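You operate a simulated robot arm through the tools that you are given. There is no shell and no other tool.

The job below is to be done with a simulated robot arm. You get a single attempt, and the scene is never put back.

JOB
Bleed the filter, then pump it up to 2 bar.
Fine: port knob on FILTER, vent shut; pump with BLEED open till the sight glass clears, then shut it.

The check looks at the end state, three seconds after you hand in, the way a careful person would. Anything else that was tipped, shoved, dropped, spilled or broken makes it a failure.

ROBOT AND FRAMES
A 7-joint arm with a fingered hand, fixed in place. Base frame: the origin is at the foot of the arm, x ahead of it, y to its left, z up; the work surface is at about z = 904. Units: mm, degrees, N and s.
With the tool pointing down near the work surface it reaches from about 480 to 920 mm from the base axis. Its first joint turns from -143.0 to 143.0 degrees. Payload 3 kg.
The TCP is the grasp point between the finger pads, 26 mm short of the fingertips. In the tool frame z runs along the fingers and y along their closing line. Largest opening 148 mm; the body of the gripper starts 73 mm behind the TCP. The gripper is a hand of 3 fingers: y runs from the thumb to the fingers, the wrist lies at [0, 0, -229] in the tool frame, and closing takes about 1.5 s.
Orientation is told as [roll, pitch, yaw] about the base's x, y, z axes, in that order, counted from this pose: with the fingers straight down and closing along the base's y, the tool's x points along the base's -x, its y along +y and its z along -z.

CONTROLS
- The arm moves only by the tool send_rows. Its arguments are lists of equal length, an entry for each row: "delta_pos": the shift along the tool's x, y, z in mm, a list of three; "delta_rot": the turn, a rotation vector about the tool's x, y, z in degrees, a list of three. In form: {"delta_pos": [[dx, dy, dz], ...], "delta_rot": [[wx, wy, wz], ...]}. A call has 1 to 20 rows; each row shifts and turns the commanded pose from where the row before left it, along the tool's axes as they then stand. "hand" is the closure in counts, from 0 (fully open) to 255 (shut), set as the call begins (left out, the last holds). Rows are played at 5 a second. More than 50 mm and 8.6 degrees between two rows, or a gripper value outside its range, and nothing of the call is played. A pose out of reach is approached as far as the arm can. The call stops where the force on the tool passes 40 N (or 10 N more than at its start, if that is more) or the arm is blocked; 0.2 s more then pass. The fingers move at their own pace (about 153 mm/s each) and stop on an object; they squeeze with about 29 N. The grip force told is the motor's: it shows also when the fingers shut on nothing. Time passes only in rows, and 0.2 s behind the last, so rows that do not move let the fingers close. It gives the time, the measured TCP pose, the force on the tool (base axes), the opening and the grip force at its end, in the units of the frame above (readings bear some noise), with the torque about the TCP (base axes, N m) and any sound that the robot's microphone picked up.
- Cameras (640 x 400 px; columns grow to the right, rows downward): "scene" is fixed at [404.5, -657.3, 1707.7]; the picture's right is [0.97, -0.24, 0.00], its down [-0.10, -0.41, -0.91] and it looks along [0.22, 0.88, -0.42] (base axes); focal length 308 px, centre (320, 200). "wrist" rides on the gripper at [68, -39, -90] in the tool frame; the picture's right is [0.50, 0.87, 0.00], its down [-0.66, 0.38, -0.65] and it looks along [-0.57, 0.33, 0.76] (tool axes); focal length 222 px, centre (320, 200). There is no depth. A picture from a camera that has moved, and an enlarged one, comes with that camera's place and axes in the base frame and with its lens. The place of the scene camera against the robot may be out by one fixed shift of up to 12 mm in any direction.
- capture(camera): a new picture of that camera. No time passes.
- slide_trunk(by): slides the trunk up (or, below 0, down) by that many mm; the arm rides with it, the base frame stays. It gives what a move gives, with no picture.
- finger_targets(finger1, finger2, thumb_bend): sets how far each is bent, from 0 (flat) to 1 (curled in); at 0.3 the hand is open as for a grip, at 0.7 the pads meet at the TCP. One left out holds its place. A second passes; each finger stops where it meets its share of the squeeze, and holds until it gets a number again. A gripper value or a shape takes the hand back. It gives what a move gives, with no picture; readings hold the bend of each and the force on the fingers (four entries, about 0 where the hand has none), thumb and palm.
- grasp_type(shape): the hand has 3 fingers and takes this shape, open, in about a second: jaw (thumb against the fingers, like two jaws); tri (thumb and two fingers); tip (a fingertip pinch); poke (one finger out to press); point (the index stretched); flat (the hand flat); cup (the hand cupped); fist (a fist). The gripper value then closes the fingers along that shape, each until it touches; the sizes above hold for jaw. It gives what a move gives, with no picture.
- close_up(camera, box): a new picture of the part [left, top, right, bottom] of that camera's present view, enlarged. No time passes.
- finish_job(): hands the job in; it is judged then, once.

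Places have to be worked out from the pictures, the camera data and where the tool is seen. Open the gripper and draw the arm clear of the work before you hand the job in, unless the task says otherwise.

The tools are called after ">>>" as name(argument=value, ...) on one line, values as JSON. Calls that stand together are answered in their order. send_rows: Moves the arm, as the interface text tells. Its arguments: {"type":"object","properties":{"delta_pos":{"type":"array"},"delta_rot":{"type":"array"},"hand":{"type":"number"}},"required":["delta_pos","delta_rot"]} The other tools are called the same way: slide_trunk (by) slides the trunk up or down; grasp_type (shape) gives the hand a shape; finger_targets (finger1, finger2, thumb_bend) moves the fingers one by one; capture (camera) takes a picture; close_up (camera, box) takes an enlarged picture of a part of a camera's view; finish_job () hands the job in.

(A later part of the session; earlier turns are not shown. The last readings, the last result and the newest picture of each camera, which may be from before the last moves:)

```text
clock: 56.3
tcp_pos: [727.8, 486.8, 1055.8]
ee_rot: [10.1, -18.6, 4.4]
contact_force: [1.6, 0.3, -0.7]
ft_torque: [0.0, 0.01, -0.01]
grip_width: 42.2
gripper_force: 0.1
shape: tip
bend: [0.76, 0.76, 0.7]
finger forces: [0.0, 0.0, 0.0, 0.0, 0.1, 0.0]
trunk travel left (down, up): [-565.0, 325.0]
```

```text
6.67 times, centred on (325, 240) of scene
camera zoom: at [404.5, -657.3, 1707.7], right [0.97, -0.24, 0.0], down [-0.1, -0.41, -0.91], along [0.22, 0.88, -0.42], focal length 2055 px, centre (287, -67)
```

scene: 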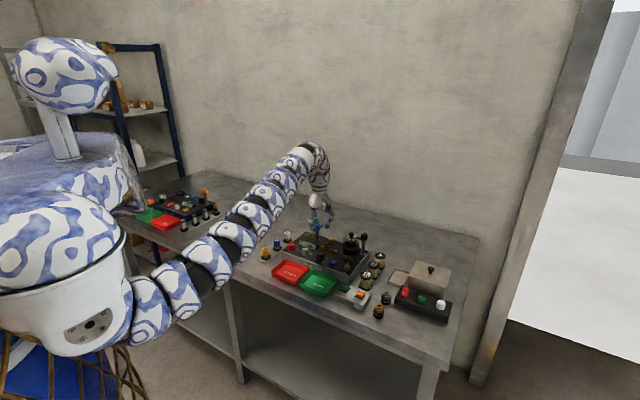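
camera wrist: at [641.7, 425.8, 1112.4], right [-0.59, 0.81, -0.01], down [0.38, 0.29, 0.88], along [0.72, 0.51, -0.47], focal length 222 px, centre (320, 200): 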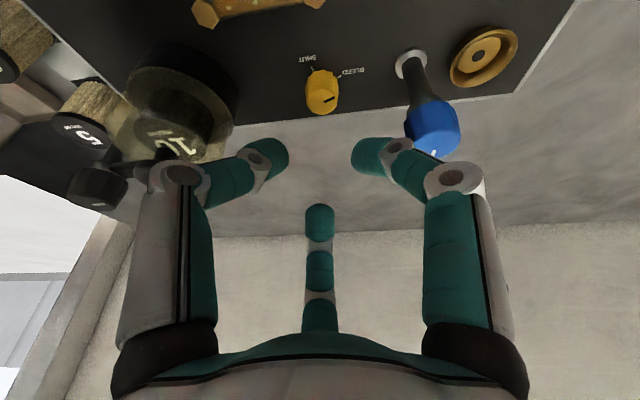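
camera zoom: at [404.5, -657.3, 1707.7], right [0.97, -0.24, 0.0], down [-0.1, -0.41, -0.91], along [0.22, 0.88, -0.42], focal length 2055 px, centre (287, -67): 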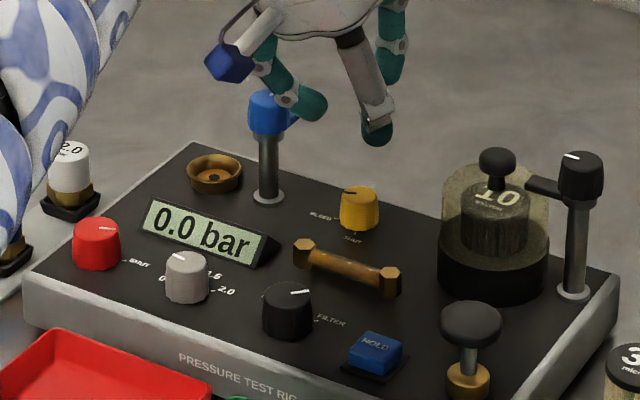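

The pointer is on the BLEED tick. Now I rise well clear of the jar and lever, move across to above the pump handle at about (752, 297), and take most of the tilt out.

>>> send_rows(delta_pos=[[-10.2, 5.4, -30], [-10.2, 5.4, -30], [-1.3, -37.9, -6.4], [-1.3, -37.9, -6.4], [-1.3, -37.9, -6.4], [-1.3, -37.9, -6.4], [-1.3, -37.9, -6.4], [0, 0, 0], [0, 0, 0], [0, 0, 0], [0, 0, 0]], delta_rot=[[0, 0, 0], [0, 0, 0], [0, 0, 0], [0, 0, 0], [0, 0, 0], [0, 0, 0], [0, 0, 0], [3.03, 5.75, 0], [3.03, 5.75, 0], [0, 0, 0], [0, 0, 0]])

>>> capture(camera="wrist")

>>> close_up(camera="scene", box=[280, 180, 400, 280])

```text
clock: 58.7
tcp_pos: [749.9, 297.0, 1119.2]
ee_rot: [3.7, -6.9, 5.9]
contact_force: [0.3, 0.0, 0.2]
ft_torque: [0.0, 0.02, 0.01]
grip_width: 42.7
gripper_force: 0.0
shape: tip
bend: [0.76, 0.76, 0.7]
finger forces: [0.0, 0.0, 0.0, 0.1, 0.0, 0.0]
trunk travel left (down, up): [-565.0, 325.0]
```

```text
taken
camera wrist: at [676.6, 244.9, 1197.5], right [-0.59, 0.81, -0.01], down [0.53, 0.39, 0.75], along [0.61, 0.44, -0.66], focal length 222 px, centre (320, 200)
```

wrist: 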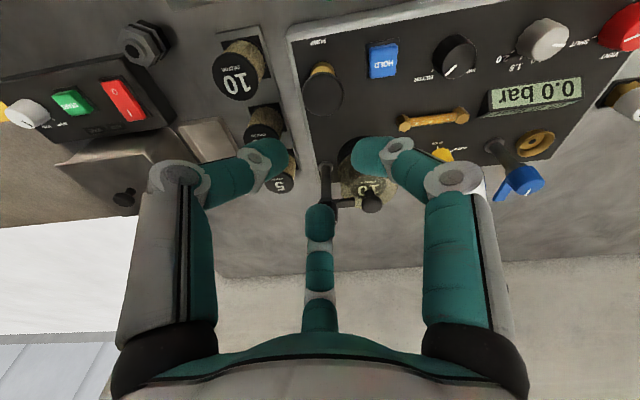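

```text
4.00 times, centred on (340, 230) of scene
camera zoom: at [404.5, -657.3, 1707.7], right [0.97, -0.24, 0.0], down [-0.1, -0.41, -0.91], along [0.22, 0.88, -0.42], focal length 1233 px, centre (240, 80)
```

zoom: 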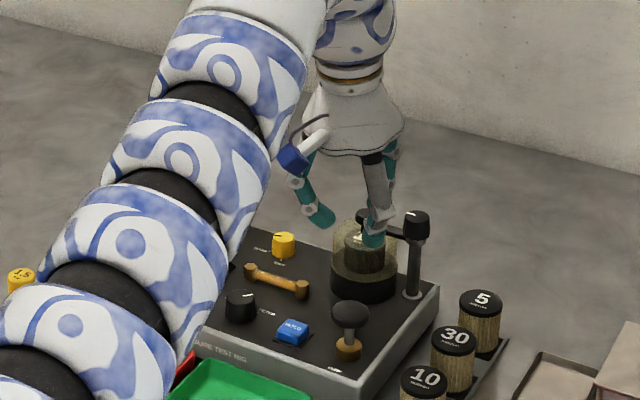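

The pump handle is almost under the hand. I take close-ups to fix its centre, and look at the sight glass and display before pumping.

>>> close_up(camera="wrist", box=[270, 40, 370, 130])

>>> close_up(camera="wrist", box=[390, 60, 590, 180])

>>> close_up(camera="scene", box=[340, 245, 390, 280])

```text
4.44 times, centred on (320, 85) of wrist
camera zoom: at [676.6, 244.9, 1197.5], right [-0.59, 0.81, -0.01], down [0.53, 0.39, 0.75], along [0.61, 0.44, -0.66], focal length 987 px, centre (320, 711)
```

zoom: 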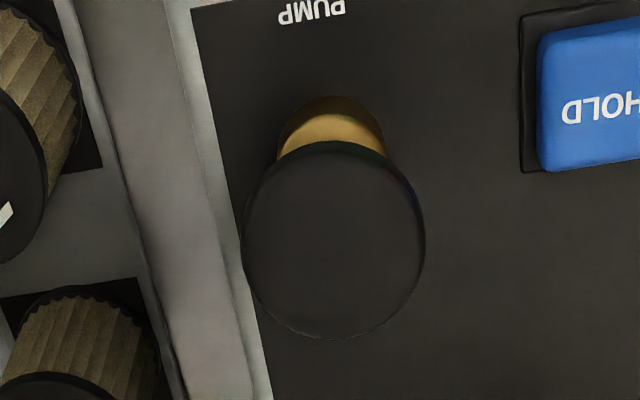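

```text
3.20 times, centred on (490, 120) of wrist
camera zoom: at [676.6, 244.9, 1197.5], right [-0.59, 0.81, -0.01], down [0.53, 0.39, 0.75], along [0.61, 0.44, -0.66], focal length 711 px, centre (-224, 456)
```

zoom: 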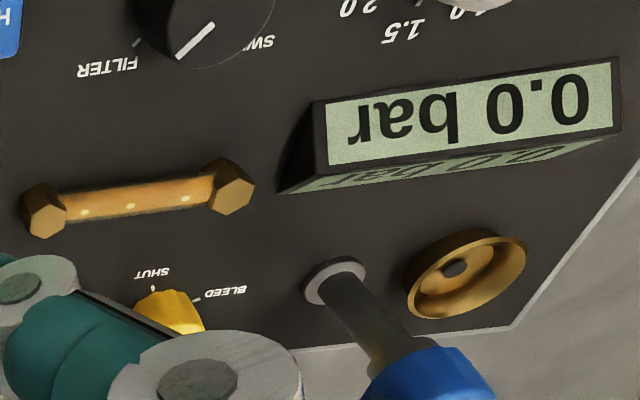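

```text
11.43 times, centred on (365, 262) of scene
camera zoom: at [404.5, -657.3, 1707.7], right [0.97, -0.24, 0.0], down [-0.1, -0.41, -0.91], along [0.22, 0.88, -0.42], focal length 3522 px, centre (-194, -514)
```

zoom: 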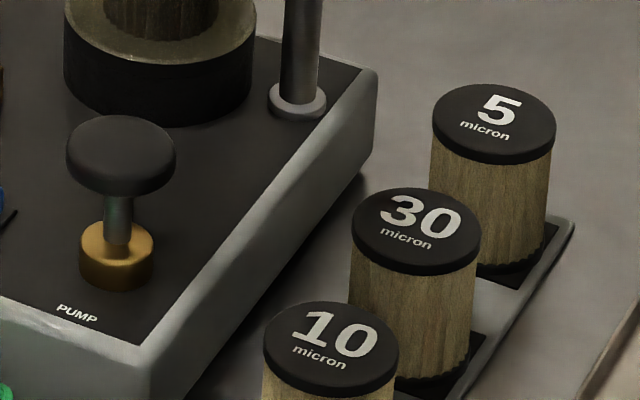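

The handle is a 37 mm mushroom centred near (749, 299.5), top near z≈987, with about 20 mm of free shaft. I close the fingertips together and come down to just above it.

>>> send_rows(delta_pos=[[0, 0, 0], [0, 0, 0], [4.67, -1.61, 27.9], [4.67, -1.61, 27.9], [4.67, -1.61, 27.9], [0, 0, 0], [0, 0, 0]], delta_rot=[[0, 0, 0], [0, 0, 0], [0, 0, 0], [0, 0, 0], [0, 0, 0], [0, 0, 0], [0, 0, 0]], hand=255)

>>> capture(camera="wrist")

>>> close_up(camera="scene", box=[310, 200, 400, 280])

```text
clock: 60.3
tcp_pos: [746.0, 298.0, 1032.0]
ee_rot: [3.6, -7.1, 5.9]
contact_force: [-0.2, -0.1, -1.0]
ft_torque: [0.01, 0.02, 0.01]
grip_width: 0.0
gripper_force: 28.8
shape: tip
bend: [0.7, 0.7, 0.7]
finger forces: [0.0, 0.0, 0.1, 0.0, 0.0, 0.0]
trunk travel left (down, up): [-565.0, 325.0]
```

```text
taken
camera wrist: at [672.4, 245.2, 1110.7], right [-0.59, 0.81, -0.01], down [0.53, 0.39, 0.75], along [0.61, 0.44, -0.66], focal length 222 px, centre (320, 200)
```

wrist: 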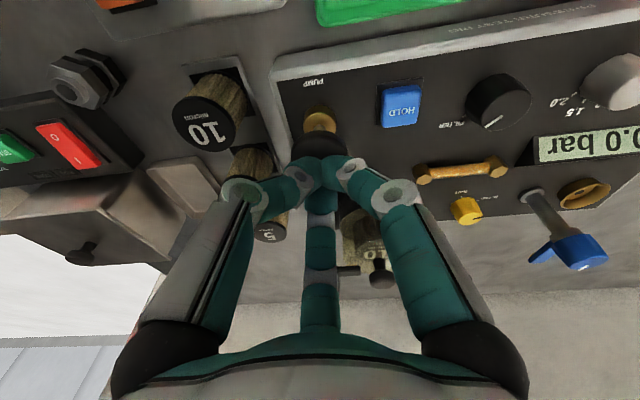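

```text
5.00 times, centred on (355, 240) of scene
camera zoom: at [404.5, -657.3, 1707.7], right [0.97, -0.24, 0.0], down [-0.1, -0.41, -0.91], along [0.22, 0.88, -0.42], focal length 1541 px, centre (145, 0)
```

zoom: 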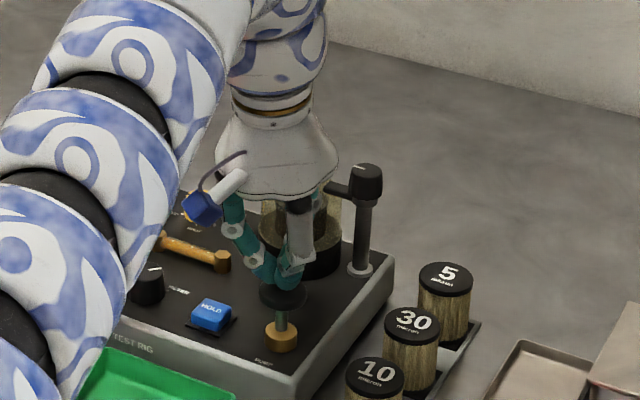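

The closed fingertips are centred above the handle. I press down in 5 mm steps and watch the force and display.

>>> send_rows(delta_pos=[[0.62, -0.32, 4.95], [0.62, -0.32, 4.95], [0.62, -0.32, 4.95], [0.62, -0.32, 4.95]], delta_rot=[[0, 0, 0], [0, 0, 0], [0, 0, 0], [0, 0, 0]])

>>> close_up(camera="scene", box=[310, 200, 400, 280])

```text
clock: 61.3
tcp_pos: [745.9, 296.6, 1015.7]
ee_rot: [3.8, -7.0, 5.8]
contact_force: [0.6, 0.9, 5.3]
ft_torque: [0.02, 0.01, 0.0]
grip_width: 0.1
gripper_force: 28.5
shape: tip
bend: [0.7, 0.7, 0.7]
finger forces: [0.0, 0.1, 0.1, 0.0, 0.1, 0.1]
trunk travel left (down, up): [-565.0, 325.0]
```

```text
5.00 times, centred on (355, 240) of scene
camera zoom: at [404.5, -657.3, 1707.7], right [0.97, -0.24, 0.0], down [-0.1, -0.41, -0.91], along [0.22, 0.88, -0.42], focal length 1541 px, centre (145, 0)
```

zoom: 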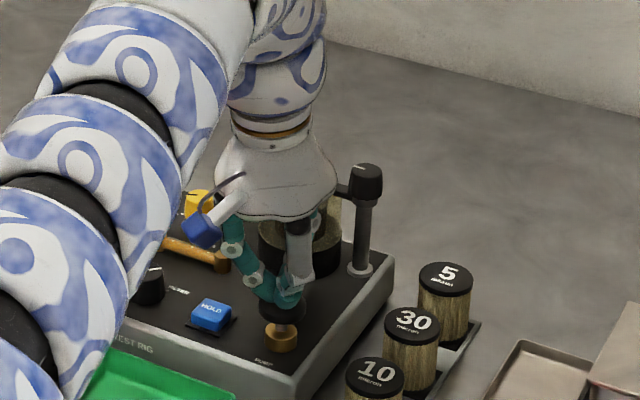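

The handle is moving down with about 5 N. I press on to the end of the stroke.

>>> send_rows(delta_pos=[[0.5, -0.26, 4], [0.5, -0.26, 4], [0.5, -0.26, 4]], delta_rot=[[0, 0, 0], [0, 0, 0], [0, 0, 0]])

>>> capture(camera="wrist")

>>> close_up(camera="scene", box=[310, 200, 400, 280])

```text
clock: 62.1
tcp_pos: [744.3, 295.2, 1005.1]
ee_rot: [3.8, -7.2, 5.7]
contact_force: [-3.7, -0.9, 27.1]
ft_torque: [-0.05, 0.16, -0.01]
grip_width: 0.2
gripper_force: 29.3
shape: tip
bend: [0.7, 0.7, 0.7]
finger forces: [0.0, 0.0, 0.0, 0.0, 0.0, 0.0]
trunk travel left (down, up): [-565.0, 325.0]
```

```text
taken
camera wrist: at [671.1, 243.3, 1082.8], right [-0.59, 0.81, -0.01], down [0.53, 0.39, 0.75], along [0.61, 0.44, -0.66], focal length 222 px, centre (320, 200)
```

wrist: 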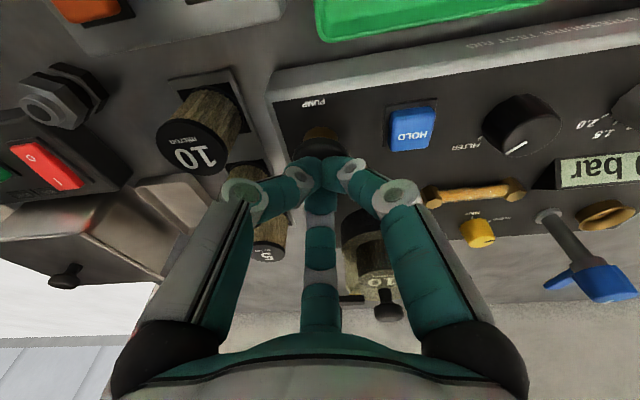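

```text
5.00 times, centred on (355, 240) of scene
camera zoom: at [404.5, -657.3, 1707.7], right [0.97, -0.24, 0.0], down [-0.1, -0.41, -0.91], along [0.22, 0.88, -0.42], focal length 1541 px, centre (145, 0)
```

zoom: 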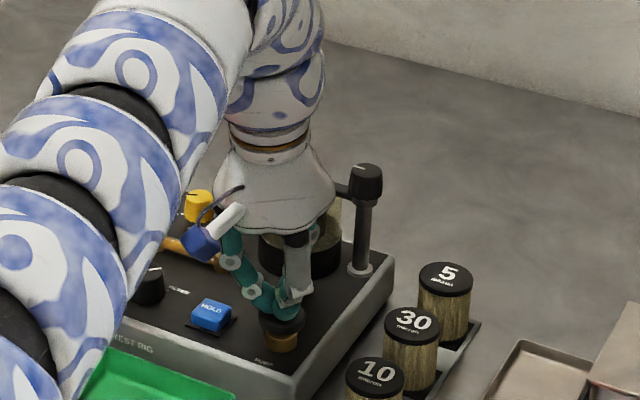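

The handle is at the bottom of its stroke (27 N). I check the sight glass and display, then let the handle come back up.

>>> close_up(camera="wrist", box=[400, 140, 640, 280])

>>> send_rows(delta_pos=[[-1.24, 0.64, -10], [-1.24, 0.64, -10], [0, 0, 0], [0, 0, 0]], delta_rot=[[0, 0, 0], [0, 0, 0], [0, 0, 0], [0, 0, 0]])

>>> close_up(camera="wrist", box=[380, 120, 640, 270])

>>> close_up(camera="scene", box=[310, 200, 400, 280])

```text
2.67 times, centred on (520, 210) of wrist
camera zoom: at [671.1, 243.3, 1082.8], right [-0.59, 0.81, -0.01], down [0.53, 0.39, 0.75], along [0.61, 0.44, -0.66], focal length 592 px, centre (-213, 173)
```

zoom: 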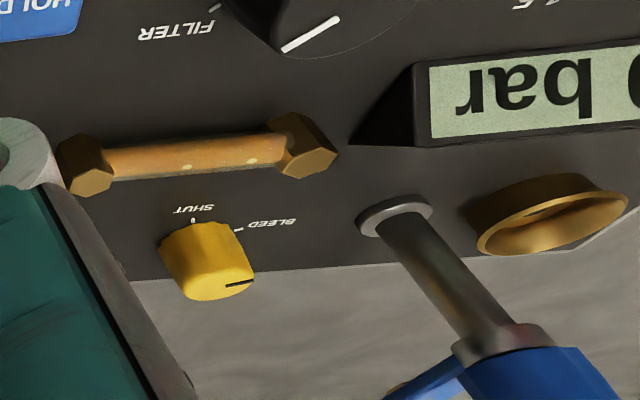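

```text
clock: 63.1
tcp_pos: [745.3, 295.4, 1023.2]
ee_rot: [3.7, -7.0, 5.8]
contact_force: [0.4, -0.1, 2.3]
ft_torque: [-0.01, -0.02, 0.02]
grip_width: 0.0
gripper_force: 29.4
shape: tip
bend: [0.7, 0.7, 0.7]
finger forces: [0.0, 0.0, 0.0, 0.0, 0.0, 0.0]
trunk travel left (down, up): [-565.0, 325.0]
```

```text
2.46 times, centred on (510, 195) of wrist
camera zoom: at [672.2, 243.8, 1101.1], right [-0.59, 0.81, -0.01], down [0.53, 0.39, 0.75], along [0.61, 0.44, -0.66], focal length 547 px, centre (-148, 212)
```

zoom: 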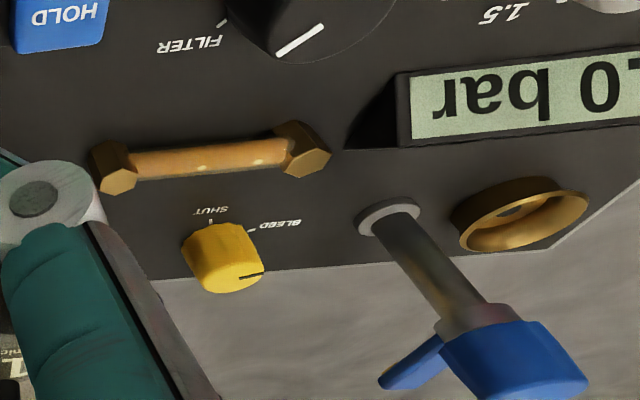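

```text
5.00 times, centred on (355, 240) of scene
camera zoom: at [404.5, -657.3, 1707.7], right [0.97, -0.24, 0.0], down [-0.1, -0.41, -0.91], along [0.22, 0.88, -0.42], focal length 1541 px, centre (145, 0)
```

zoom: 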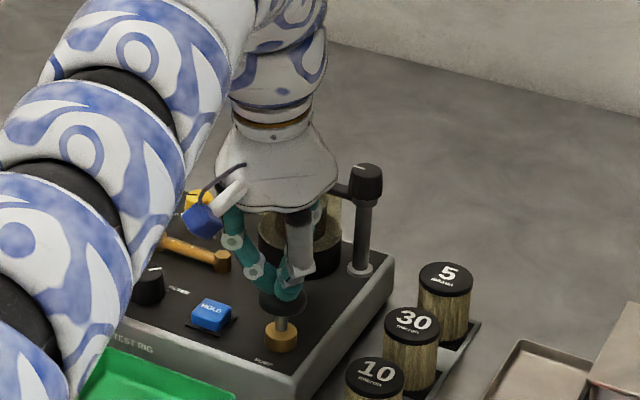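

The handle springs back, and the glass now shows two bubbles rather than three. I give another full stroke and look again.

>>> send_rows(delta_pos=[[0.8, -0.42, 6.4], [0.8, -0.42, 6.4], [0.84, -0.4, 7], [0, 0, 0], [-1.22, 0.62, -9.9], [-1.22, 0.62, -9.9], [0, 0, 0], [0, 0, 0]], delta_rot=[[0, 0, 0], [0, 0, 0], [0, 0, 0], [0, 0, 0], [0, 0, 0], [0, 0, 0], [0, 0, 0], [0, 0, 0]])

>>> close_up(camera="wrist", box=[380, 120, 640, 270])

>>> close_up(camera="wrist", box=[410, 150, 530, 220])

```text
clock: 64.9
tcp_pos: [745.1, 295.9, 1022.7]
ee_rot: [3.8, -7.2, 5.8]
contact_force: [-1.6, -0.7, 2.6]
ft_torque: [-0.01, 0.04, -0.02]
grip_width: 0.1
gripper_force: 29.0
shape: tip
bend: [0.7, 0.7, 0.7]
finger forces: [0.0, 0.0, 0.1, 0.1, 0.0, 0.1]
trunk travel left (down, up): [-565.0, 325.0]
```

```text
2.46 times, centred on (510, 195) of wrist
camera zoom: at [671.8, 243.4, 1101.6], right [-0.59, 0.81, -0.01], down [0.53, 0.39, 0.75], along [0.61, 0.44, -0.66], focal length 547 px, centre (-148, 212)
```

zoom: 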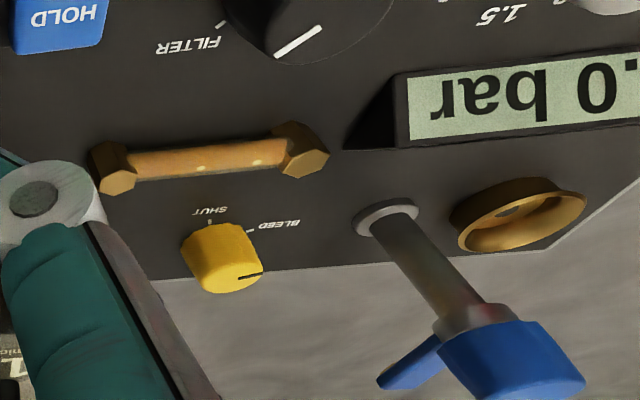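

```text
5.33 times, centred on (470, 185) of wrist
camera zoom: at [671.8, 243.4, 1101.6], right [-0.59, 0.81, -0.01], down [0.53, 0.39, 0.75], along [0.61, 0.44, -0.66], focal length 1185 px, centre (-480, 280)
```

zoom: 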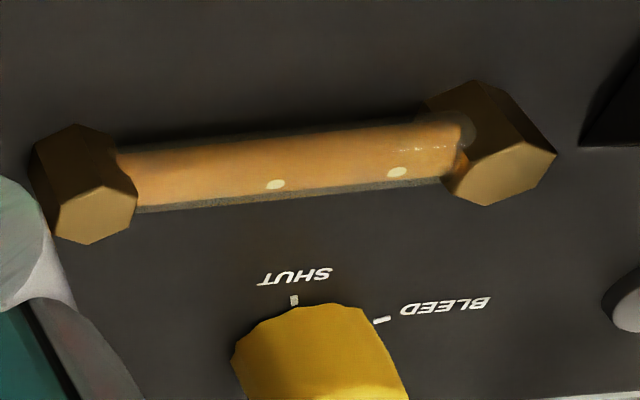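

There are still two bubbles, and about 2.5 N remains at the top, so the handle may not have returned fully. I rise 10 mm further for a complete return, then make longer strokes.

>>> send_rows(delta_pos=[[-1.24, 0.64, -9.9], [0, 0, 0], [0, 0, 0]], delta_rot=[[0, 0, 0], [0, 0, 0], [0, 0, 0]])

>>> close_up(camera="scene", box=[330, 235, 390, 280])

>>> send_rows(delta_pos=[[1.24, -0.64, 9.9], [0.8, -0.42, 6.4], [0.8, -0.42, 6.4], [0.84, -0.4, 7], [0, 0, 0], [-1.22, 0.62, -9.9], [-1.22, 0.62, -9.9], [-1.24, 0.64, -9.9], [0, 0, 0], [0, 0, 0]], delta_rot=[[0, 0, 0], [0, 0, 0], [0, 0, 0], [0, 0, 0], [0, 0, 0], [0, 0, 0], [0, 0, 0], [0, 0, 0], [0, 0, 0], [0, 0, 0]])

>>> close_up(camera="wrist", box=[400, 130, 640, 270])

```text
clock: 65.7
tcp_pos: [744.9, 297.4, 1034.0]
ee_rot: [3.7, -7.1, 5.8]
contact_force: [0.8, -0.7, 0.2]
ft_torque: [0.0, 0.0, 0.0]
grip_width: 0.1
gripper_force: 29.4
shape: tip
bend: [0.7, 0.7, 0.7]
finger forces: [0.0, 0.1, 0.0, 0.0, 0.0, 0.1]
trunk travel left (down, up): [-565.0, 325.0]
```

```text
8.89 times, centred on (360, 258) of scene
camera zoom: at [404.5, -657.3, 1707.7], right [0.97, -0.24, 0.0], down [-0.1, -0.41, -0.91], along [0.22, 0.88, -0.42], focal length 2740 px, centre (-36, -311)
```

zoom: 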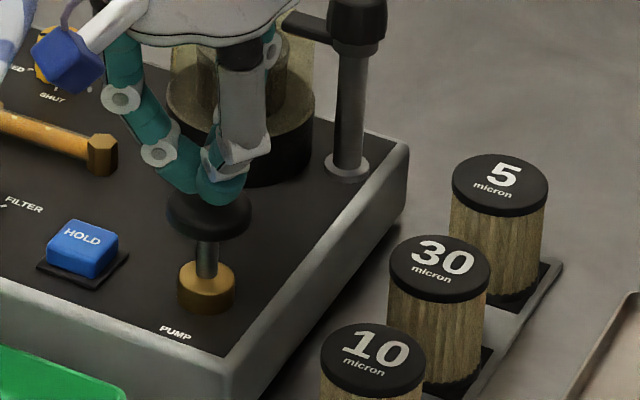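

```text
clock: 67.9
tcp_pos: [745.0, 296.6, 1033.5]
ee_rot: [3.6, -7.0, 5.9]
contact_force: [-0.3, -0.8, 0.3]
ft_torque: [-0.01, -0.03, -0.01]
grip_width: 0.1
gripper_force: 29.6
shape: tip
bend: [0.7, 0.7, 0.7]
finger forces: [0.0, 0.1, 0.0, 0.0, 0.0, 0.0]
trunk travel left (down, up): [-565.0, 325.0]
```

```text
2.67 times, centred on (520, 200) of wrist
camera zoom: at [671.8, 244.6, 1111.3], right [-0.59, 0.81, -0.01], down [0.53, 0.39, 0.75], along [0.61, 0.44, -0.66], focal length 592 px, centre (-213, 200)
```

zoom: 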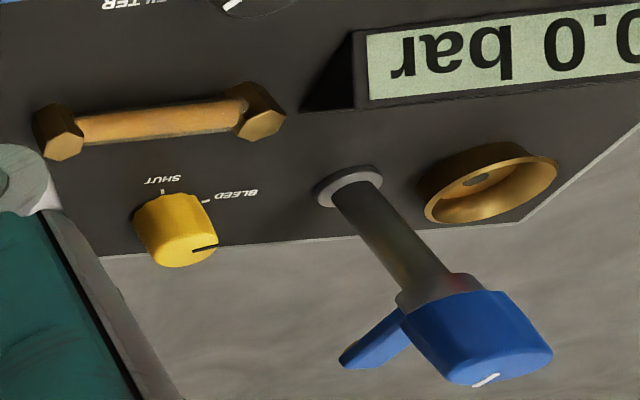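

The glass appears clear now. I zoom in to confirm.

>>> close_up(camera="wrist", box=[400, 145, 520, 215])

>>> close_up(camera="scene", box=[310, 225, 360, 260])

```text
5.33 times, centred on (460, 180) of wrist
camera zoom: at [671.8, 244.6, 1111.3], right [-0.59, 0.81, -0.01], down [0.53, 0.39, 0.75], along [0.61, 0.44, -0.66], focal length 1185 px, centre (-427, 307)
```

zoom: 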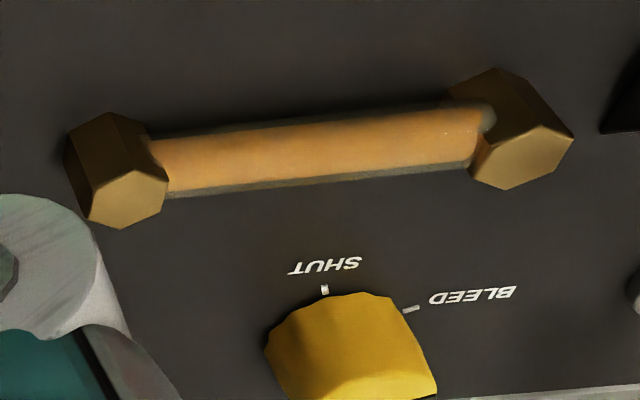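

```text
11.43 times, centred on (335, 242) of scene
camera zoom: at [404.5, -657.3, 1707.7], right [0.97, -0.24, 0.0], down [-0.1, -0.41, -0.91], along [0.22, 0.88, -0.42], focal length 3522 px, centre (149, -286)
```

zoom: 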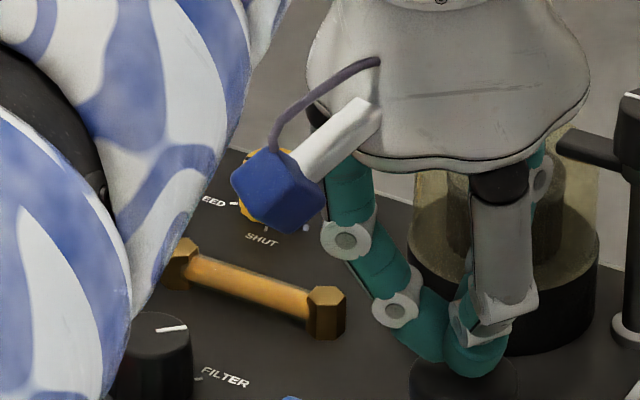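

The sight glass is clear. I now go back to shut the bleed: rise, restore the 21° tilt, and move over the bleed knob along the same safe path.

>>> send_rows(delta_pos=[[-5.3, 2.8, -42.6], [-5.3, 2.8, -42.6], [0, 0, 0], [0, 0, 0], [0.54, 37.7, 6.6], [0.54, 37.7, 6.6], [0.54, 37.7, 6.6], [0.54, 37.7, 6.6], [0.54, 37.7, 6.6], [0, 0, 0], [0, 0, 0]], delta_rot=[[0, 0, 0], [0, 0, 0], [-3.03, -5.75, 0], [-3.03, -5.75, 0], [0, 0, 0], [0, 0, 0], [0, 0, 0], [0, 0, 0], [0, 0, 0], [0, 0, 0], [0, 0, 0]])

>>> send_rows(delta_pos=[[0, 0, 0], [0, 0, 0], [10.2, -5.4, 30], [10.2, -5.4, 30], [0, 0, 0], [0, 0, 0]], delta_rot=[[0, 0, 0], [0, 0, 0], [0, 0, 0], [0, 0, 0], [0, 0, 0], [0, 0, 0]], hand=182)

>>> capture(camera="wrist")

>>> close_up(camera="wrist", box=[270, 60, 390, 160])

```text
clock: 70.3
tcp_pos: [726.9, 487.1, 1121.5]
ee_rot: [10.2, -18.5, 4.4]
contact_force: [0.3, 0.2, 0.0]
ft_torque: [0.03, 0.03, -0.03]
grip_width: 0.1
gripper_force: 28.6
shape: tip
bend: [0.7, 0.7, 0.7]
finger forces: [0.0, 0.0, 0.0, 0.0, 0.0, 0.0]
trunk travel left (down, up): [-565.0, 325.0]
```

```text
clock: 71.7
tcp_pos: [729.9, 485.9, 1055.2]
ee_rot: [10.1, -18.5, 4.3]
contact_force: [-0.8, 0.4, -0.1]
ft_torque: [-0.01, 0.02, 0.01]
grip_width: 42.0
gripper_force: 0.2
shape: tip
bend: [0.76, 0.76, 0.7]
finger forces: [0.0, 0.0, 0.0, 0.0, 0.0, 0.1]
trunk travel left (down, up): [-565.0, 325.0]
```

```text
taken
camera wrist: at [643.0, 425.9, 1110.8], right [-0.59, 0.81, -0.01], down [0.38, 0.29, 0.88], along [0.72, 0.51, -0.47], focal length 222 px, centre (320, 200)
```

wrist: 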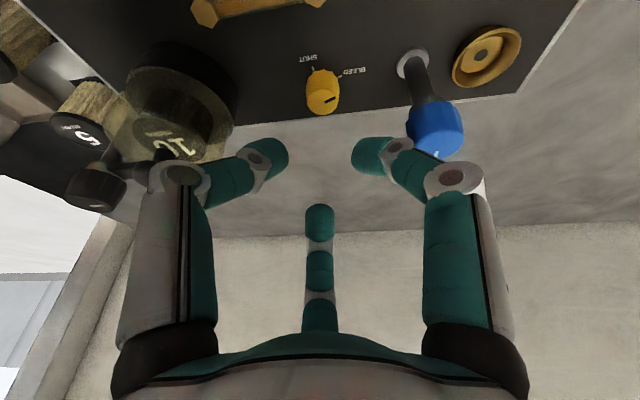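

```text
4.00 times, centred on (330, 110) of wrist
camera zoom: at [643.0, 425.9, 1110.8], right [-0.59, 0.81, -0.01], down [0.38, 0.29, 0.88], along [0.72, 0.51, -0.47], focal length 888 px, centre (280, 560)
```

zoom: 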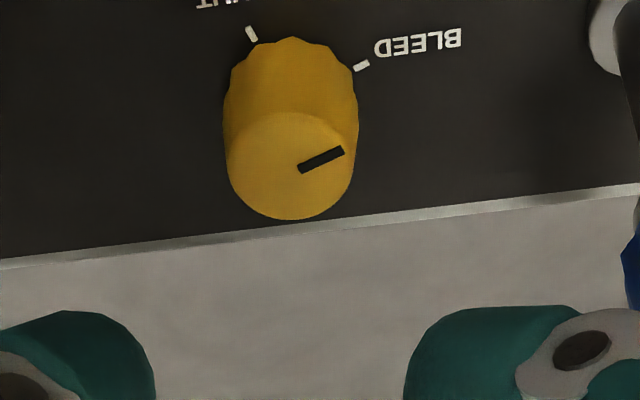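

The view matches the one when I left, with the knob still on BLEED. I descend, grip and turn counter-clockwise about 48° as the first half.

>>> send_rows(delta_pos=[[8.2, -3.8, 23.1], [8.2, -3.8, 23.1], [8.2, -3.8, 23.1], [0, 0, 0], [0, 0, 0]], delta_rot=[[0, 0, 0], [0, 0, 0], [0, 0, 0], [0, 0, 0], [0, 0, 0]])

>>> send_rows(delta_pos=[[0, 0, 0], [0, 0, 0], [0, 0, 0], [0, 0, 0], [0, 0, 0]], delta_rot=[[0, 0, 0], [0, 0, 0], [0, 0, 0], [0, 0, 0], [0, 0, 0]], hand=230)

>>> capture(camera="wrist")

>>> close_up(camera="wrist", box=[240, 110, 420, 240])

```text
clock: 72.9
tcp_pos: [726.6, 485.0, 979.1]
ee_rot: [10.1, -18.4, 4.5]
contact_force: [0.1, 0.0, -0.9]
ft_torque: [0.02, 0.04, 0.0]
grip_width: 42.1
gripper_force: 0.0
shape: tip
bend: [0.76, 0.76, 0.7]
finger forces: [0.0, 0.1, 0.1, 0.1, 0.0, 0.0]
trunk travel left (down, up): [-565.0, 325.0]
```

```text
clock: 74.1
tcp_pos: [727.3, 485.8, 979.3]
ee_rot: [10.2, -18.5, 4.3]
contact_force: [2.1, 2.2, 6.0]
ft_torque: [0.16, -0.23, -0.02]
grip_width: 16.8
gripper_force: 29.6
shape: tip
bend: [0.74, 0.74, 0.7]
finger forces: [23.0, 28.0, 0.0, 0.1, 23.3, 0.1]
trunk travel left (down, up): [-565.0, 325.0]
```

```text
taken
camera wrist: at [641.2, 425.2, 1035.6], right [-0.59, 0.81, -0.01], down [0.38, 0.29, 0.88], along [0.72, 0.51, -0.47], focal length 222 px, centre (320, 200)
```

wrist: 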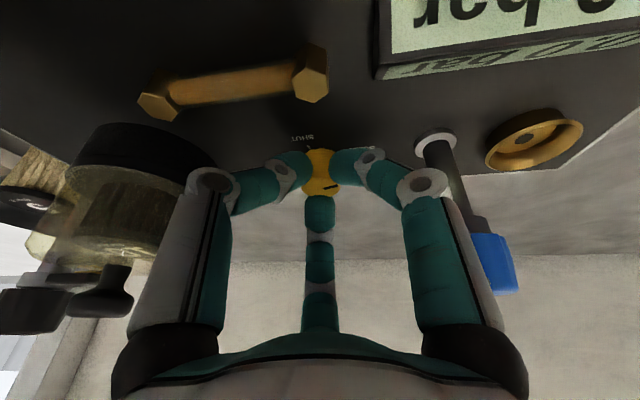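

```text
3.08 times, centred on (330, 175) of wrist
camera zoom: at [641.2, 425.2, 1035.6], right [-0.59, 0.81, -0.01], down [0.38, 0.29, 0.88], along [0.72, 0.51, -0.47], focal length 684 px, centre (289, 277)
```

zoom: 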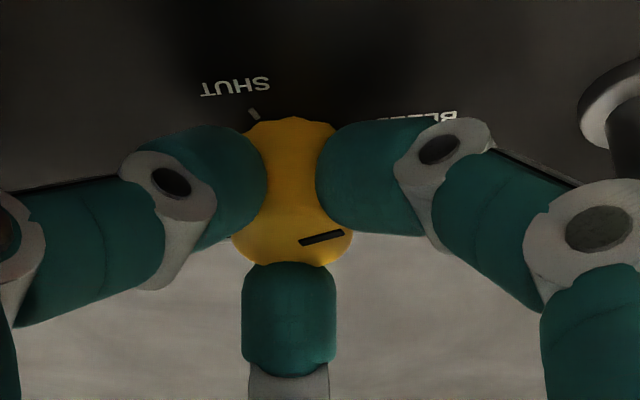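

Good grip on all three fingers. I turn counter-clockwise 48°.

>>> send_rows(delta_pos=[[0, 0, 0], [0, 0, 0], [0, 0, 0], [0, 0, 0], [0, 0, 0], [0, 0, 0], [0, 0, 0], [0, 0, 0]], delta_rot=[[0, 0, -6], [0, 0, -6], [0, 0, -6], [0, 0, -6], [0, 0, -6], [0, 0, -6], [0, 0, -6], [0, 0, -6]])

>>> close_up(camera="wrist", box=[240, 110, 420, 240])

>>> close_up(camera="scene", box=[300, 200, 370, 260])

```text
clock: 75.9
tcp_pos: [726.5, 486.2, 981.0]
ee_rot: [-7.6, -19.6, 55.4]
contact_force: [-4.2, -10.9, -1.6]
ft_torque: [0.02, 0.49, -0.07]
grip_width: 15.4
gripper_force: 29.4
shape: tip
bend: [0.74, 0.74, 0.7]
finger forces: [29.1, 26.9, 0.0, 0.0, 29.0, 0.0]
trunk travel left (down, up): [-565.0, 325.0]
```

```text
3.08 times, centred on (330, 175) of wrist
camera zoom: at [694.2, 392.7, 1046.2], right [-0.95, 0.13, -0.28], down [-0.14, 0.6, 0.78], along [0.27, 0.79, -0.56], focal length 684 px, centre (289, 277)
```

zoom: 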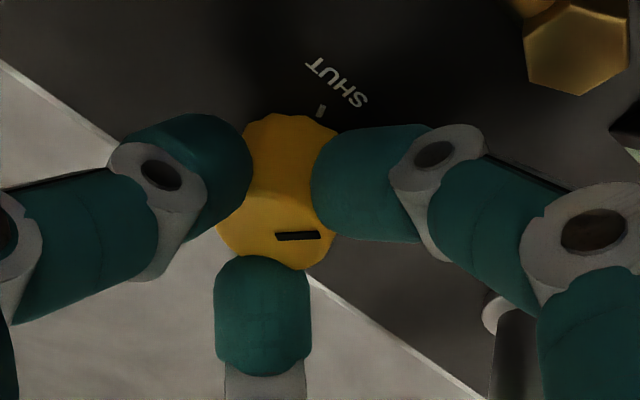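

```text
6.67 times, centred on (335, 230) of scene
camera zoom: at [404.5, -657.3, 1707.7], right [0.97, -0.24, 0.0], down [-0.1, -0.41, -0.91], along [0.22, 0.88, -0.42], focal length 2055 px, centre (220, 0)
```

zoom: 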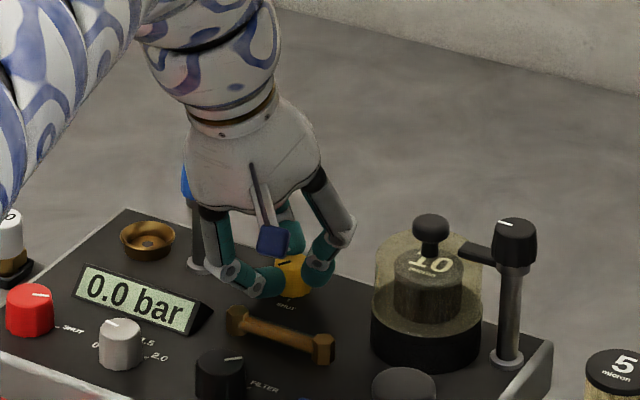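

The knob followed to about 195°. I add 6° more (still clear of the blue handle), then release and check.

>>> send_rows(delta_pos=[[0, 0, 0], [0, 0, 0]], delta_rot=[[0, 0, -6], [0, 0, 0]])

>>> send_rows(delta_pos=[[0, 0, 0], [0, 0, 0], [0, 0, 0], [8.2, 3.7, -23.3], [0, 0, 0]], delta_rot=[[0, 0, 0], [0, 0, 0], [0, 0, 0], [0, 0, 0], [0, 0, 0]], hand=182)

>>> close_up(camera="wrist", box=[270, 90, 390, 190])

```text
clock: 76.5
tcp_pos: [726.9, 487.4, 980.1]
ee_rot: [-9.5, -18.7, 61.7]
contact_force: [-7.0, -15.0, -3.4]
ft_torque: [-0.12, 0.64, -0.1]
grip_width: 15.1
gripper_force: 29.0
shape: tip
bend: [0.74, 0.75, 0.7]
finger forces: [32.6, 27.3, 0.1, 0.1, 29.5, 0.0]
trunk travel left (down, up): [-565.0, 325.0]
```

```text
clock: 77.7
tcp_pos: [710.7, 476.6, 999.6]
ee_rot: [-9.6, -18.8, 61.6]
contact_force: [0.1, -0.1, -0.7]
ft_torque: [0.0, 0.02, 0.03]
grip_width: 42.4
gripper_force: 0.1
shape: tip
bend: [0.76, 0.76, 0.7]
finger forces: [0.0, 0.0, 0.1, 0.0, 0.0, 0.0]
trunk travel left (down, up): [-565.0, 325.0]
```

```text
4.00 times, centred on (330, 140) of wrist
camera zoom: at [687.2, 383.1, 1068.1], right [-0.95, 0.03, -0.3], down [-0.22, 0.61, 0.76], along [0.21, 0.79, -0.58], focal length 888 px, centre (280, 440)
```

zoom: 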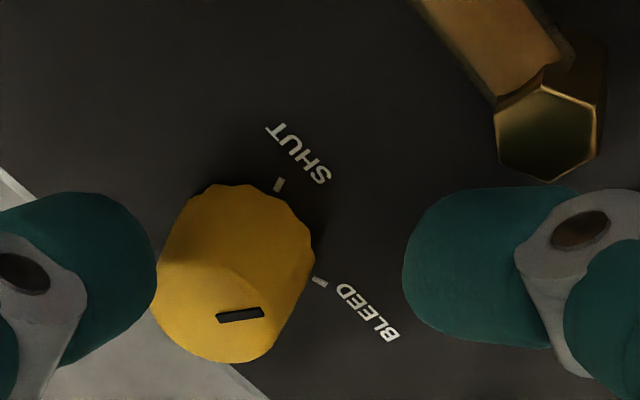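

I mixed up a sign on the lift, so the hand slid back 20 mm while rising; there was no contact and the knob now reads about 204°. I lift straight up, re-centre over the knob and swing the hand back for the second half.

>>> send_rows(delta_pos=[[-8.04, -3.96, -23.3], [-16.8, -8.8, 7.3], [0, 0, 0], [0, 0, 0], [0, 0, 0], [0, 0, 0], [0, 0, 0], [0, 0, 0], [0, 0, 0], [0, 0, 0], [0, 0, 0], [0, 0, 0]], delta_rot=[[0, 0, 0], [0, 0, 0], [0, 0, 6.75], [0, 0, 6.75], [0, 0, 6.75], [0, 0, 6.75], [0, 0, 6.75], [0, 0, 6.75], [0, 0, 6.75], [0, 0, 6.75], [0, 0, 0], [0, 0, 0]])

>>> capture(camera="wrist")

>>> close_up(camera="wrist", box=[270, 80, 390, 180])

>>> close_up(camera="scene", box=[290, 190, 380, 260])

```text
clock: 80.3
tcp_pos: [730.5, 486.8, 1024.2]
ee_rot: [10.0, -18.5, 4.3]
contact_force: [-0.2, 0.0, -0.3]
ft_torque: [0.01, 0.05, -0.03]
grip_width: 42.0
gripper_force: 0.0
shape: tip
bend: [0.76, 0.76, 0.7]
finger forces: [0.0, 0.0, 0.0, 0.0, 0.0, 0.1]
trunk travel left (down, up): [-565.0, 325.0]
```

```text
taken
camera wrist: at [644.5, 427.4, 1080.3], right [-0.59, 0.81, -0.01], down [0.38, 0.29, 0.88], along [0.72, 0.51, -0.47], focal length 222 px, centre (320, 200)
```

wrist: 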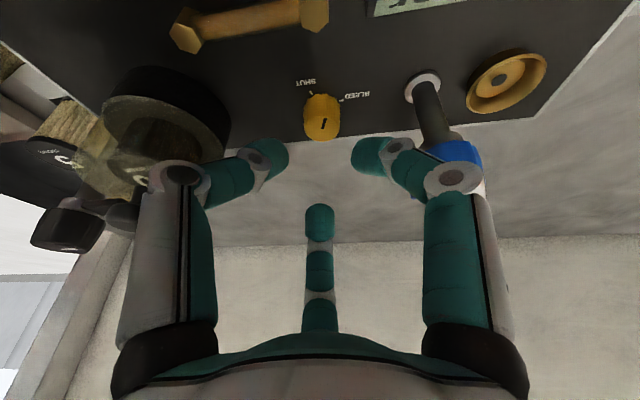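

```text
4.00 times, centred on (330, 130) of wrist
camera zoom: at [644.5, 427.4, 1080.3], right [-0.59, 0.81, -0.01], down [0.38, 0.29, 0.88], along [0.72, 0.51, -0.47], focal length 888 px, centre (280, 480)
```

zoom: 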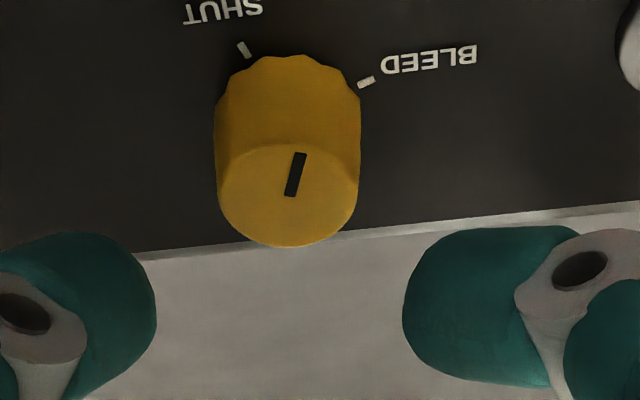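

```text
5.71 times, centred on (335, 225) of scene
camera zoom: at [404.5, -657.3, 1707.7], right [0.97, -0.24, 0.0], down [-0.1, -0.41, -0.91], along [0.22, 0.88, -0.42], focal length 1761 px, centre (234, 57)
```

zoom: 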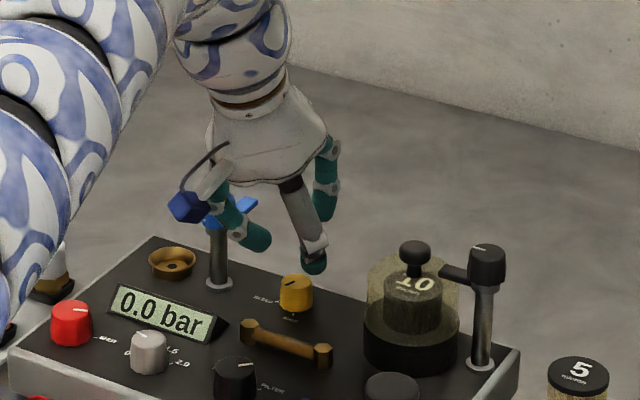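

The pointer is at about 205°, so about 40° more to SHUT. I re-centre while descending, grip and turn counter-clockwise.

>>> send_rows(delta_pos=[[8.15, -3.45, 20.2], [8.15, -3.45, 20.2], [0, 0, 0], [0, 0, 0]], delta_rot=[[0, 0, 0], [0, 0, 0], [0, 0, 0], [0, 0, 0]])

>>> send_rows(delta_pos=[[0, 0, 0], [0, 0, 0], [0, 0, 0], [0, 0, 0], [0, 0, 0]], delta_rot=[[0, 0, 0], [0, 0, 0], [0, 0, 0], [0, 0, 0], [0, 0, 0]], hand=230)

>>> send_rows(delta_pos=[[0, 0, 0], [0, 0, 0], [0, 0, 0], [0, 0, 0], [0, 0, 0], [0, 0, 0], [0, 0, 0]], delta_rot=[[0, 0, -6], [0, 0, -6], [0, 0, -6], [0, 0, -6], [0, 0, -6], [0, 0, -6], [0, 0, -6]])

>>> close_up(camera="wrist", box=[240, 110, 420, 240])

>>> close_up(camera="scene", box=[300, 200, 370, 260])

```text
clock: 81.3
tcp_pos: [727.4, 490.0, 982.6]
ee_rot: [10.1, -18.5, 4.2]
contact_force: [0.1, -0.4, 0.2]
ft_torque: [0.01, -0.02, -0.02]
grip_width: 42.1
gripper_force: 0.1
shape: tip
bend: [0.76, 0.76, 0.7]
finger forces: [0.0, 0.1, 0.0, 0.0, 0.0, 0.0]
trunk travel left (down, up): [-565.0, 325.0]
```

```text
clock: 82.5
tcp_pos: [727.7, 489.1, 983.4]
ee_rot: [10.2, -18.5, 4.4]
contact_force: [1.0, -3.7, 4.7]
ft_torque: [0.07, -0.21, -0.04]
grip_width: 17.3
gripper_force: 28.8
shape: tip
bend: [0.74, 0.75, 0.7]
finger forces: [22.2, 34.0, 0.1, 0.1, 27.2, 0.0]
trunk travel left (down, up): [-565.0, 325.0]
```

```text
clock: 84.1
tcp_pos: [724.3, 488.5, 981.6]
ee_rot: [-5.4, -20.4, 49.1]
contact_force: [-8.9, -2.3, 20.5]
ft_torque: [0.68, 0.19, 0.07]
grip_width: 17.7
gripper_force: 29.3
shape: tip
bend: [0.74, 0.76, 0.7]
finger forces: [23.9, 67.3, 0.0, 0.1, 28.0, 0.1]
trunk travel left (down, up): [-565.0, 325.0]
```

```text
3.08 times, centred on (330, 175) of wrist
camera zoom: at [684.9, 396.1, 1045.5], right [-0.94, 0.23, -0.25], down [-0.07, 0.59, 0.8], along [0.33, 0.77, -0.54], focal length 684 px, centre (289, 277)
```

zoom: 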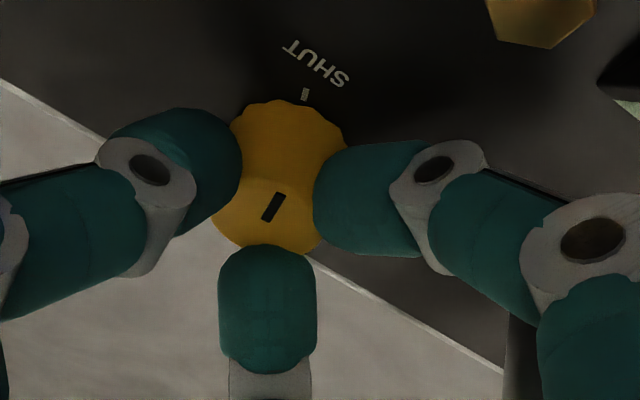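

```text
6.67 times, centred on (335, 230) of scene
camera zoom: at [404.5, -657.3, 1707.7], right [0.97, -0.24, 0.0], down [-0.1, -0.41, -0.91], along [0.22, 0.88, -0.42], focal length 2055 px, centre (220, 0)
```

zoom: 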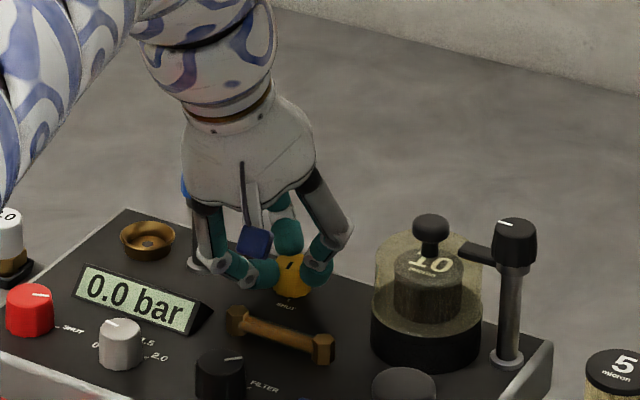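

The pointer is at about 234°, roughly 12° short, but one finger is carrying a high load. I ease the tool 1.5 mm back and up, then finish the turn.

>>> send_rows(delta_pos=[[0.7, 0.7, -1.9], [0, 0, 0], [0, 0, 0], [0, 0, 0]], delta_rot=[[0, 0, 0], [0, 0, -5], [0, 0, -6], [0, 0, 0]])

>>> close_up(camera="wrist", box=[240, 110, 420, 240])

```text
clock: 85.1
tcp_pos: [725.0, 487.3, 981.9]
ee_rot: [-9.3, -18.9, 60.7]
contact_force: [-7.3, -3.5, 10.0]
ft_torque: [0.35, 0.3, 0.01]
grip_width: 17.1
gripper_force: 29.2
shape: tip
bend: [0.74, 0.76, 0.7]
finger forces: [23.7, 53.3, 0.0, 0.1, 25.2, 0.0]
trunk travel left (down, up): [-565.0, 325.0]
```

```text
3.08 times, centred on (330, 175) of wrist
camera zoom: at [698.8, 392.9, 1050.2], right [-0.95, 0.05, -0.29], down [-0.21, 0.61, 0.76], along [0.22, 0.79, -0.57], focal length 684 px, centre (289, 277)
```

zoom: 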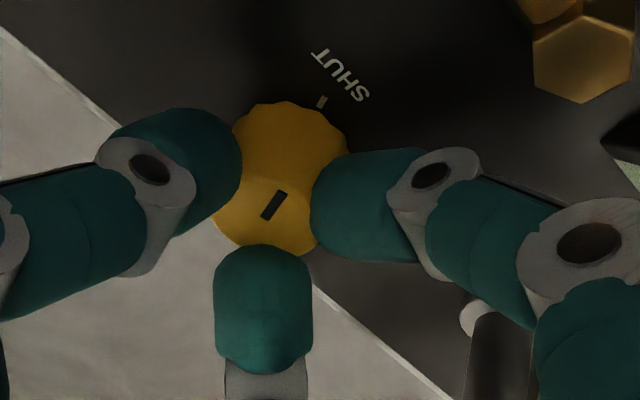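

The pointer computes to about 241–245°, close to SHUT. I release, rise straight up (correct signs this time) and look.

>>> send_rows(delta_pos=[[0, 0, 0], [0, 0, 0], [0, 0, 0], [-9.72, -4.58, -28], [-9.72, -4.58, -28], [0, 0, 0], [0, 0, 0]], delta_rot=[[0, 0, 0], [0, 0, 0], [0, 0, 0], [0, 0, 0], [0, 0, 0], [0, 0, 0], [0, 0, 0]], hand=182)

>>> close_up(camera="wrist", box=[290, 60, 410, 160])

>>> close_up(camera="scene", box=[310, 220, 360, 260])

```text
clock: 86.7
tcp_pos: [723.8, 490.7, 1038.5]
ee_rot: [-9.3, -19.0, 60.5]
contact_force: [0.1, 0.6, -0.1]
ft_torque: [-0.02, -0.01, -0.01]
grip_width: 42.3
gripper_force: 0.0
shape: tip
bend: [0.76, 0.76, 0.7]
finger forces: [0.1, 0.1, 0.1, 0.1, 0.0, 0.1]
trunk travel left (down, up): [-565.0, 325.0]
```

```text
4.00 times, centred on (350, 110) of wrist
camera zoom: at [698.3, 396.7, 1106.7], right [-0.95, 0.05, -0.29], down [-0.2, 0.61, 0.76], along [0.22, 0.79, -0.57], focal length 888 px, centre (200, 560)
```

zoom: 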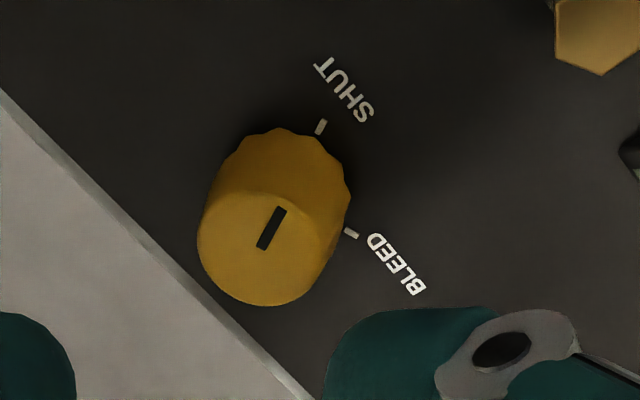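

```text
10.00 times, centred on (335, 240) of scene
camera zoom: at [404.5, -657.3, 1707.7], right [0.97, -0.24, 0.0], down [-0.1, -0.41, -0.91], along [0.22, 0.88, -0.42], focal length 3082 px, centre (170, -200)
```

zoom: 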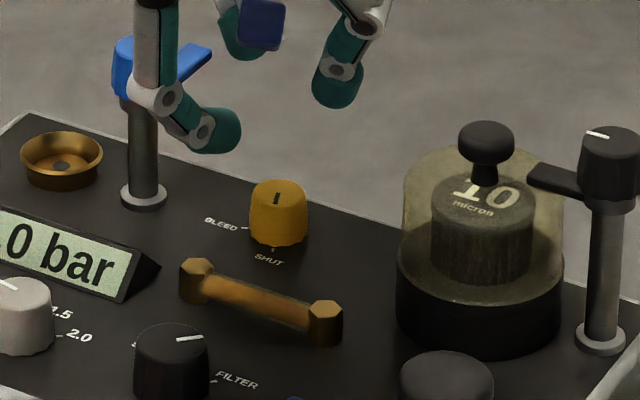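

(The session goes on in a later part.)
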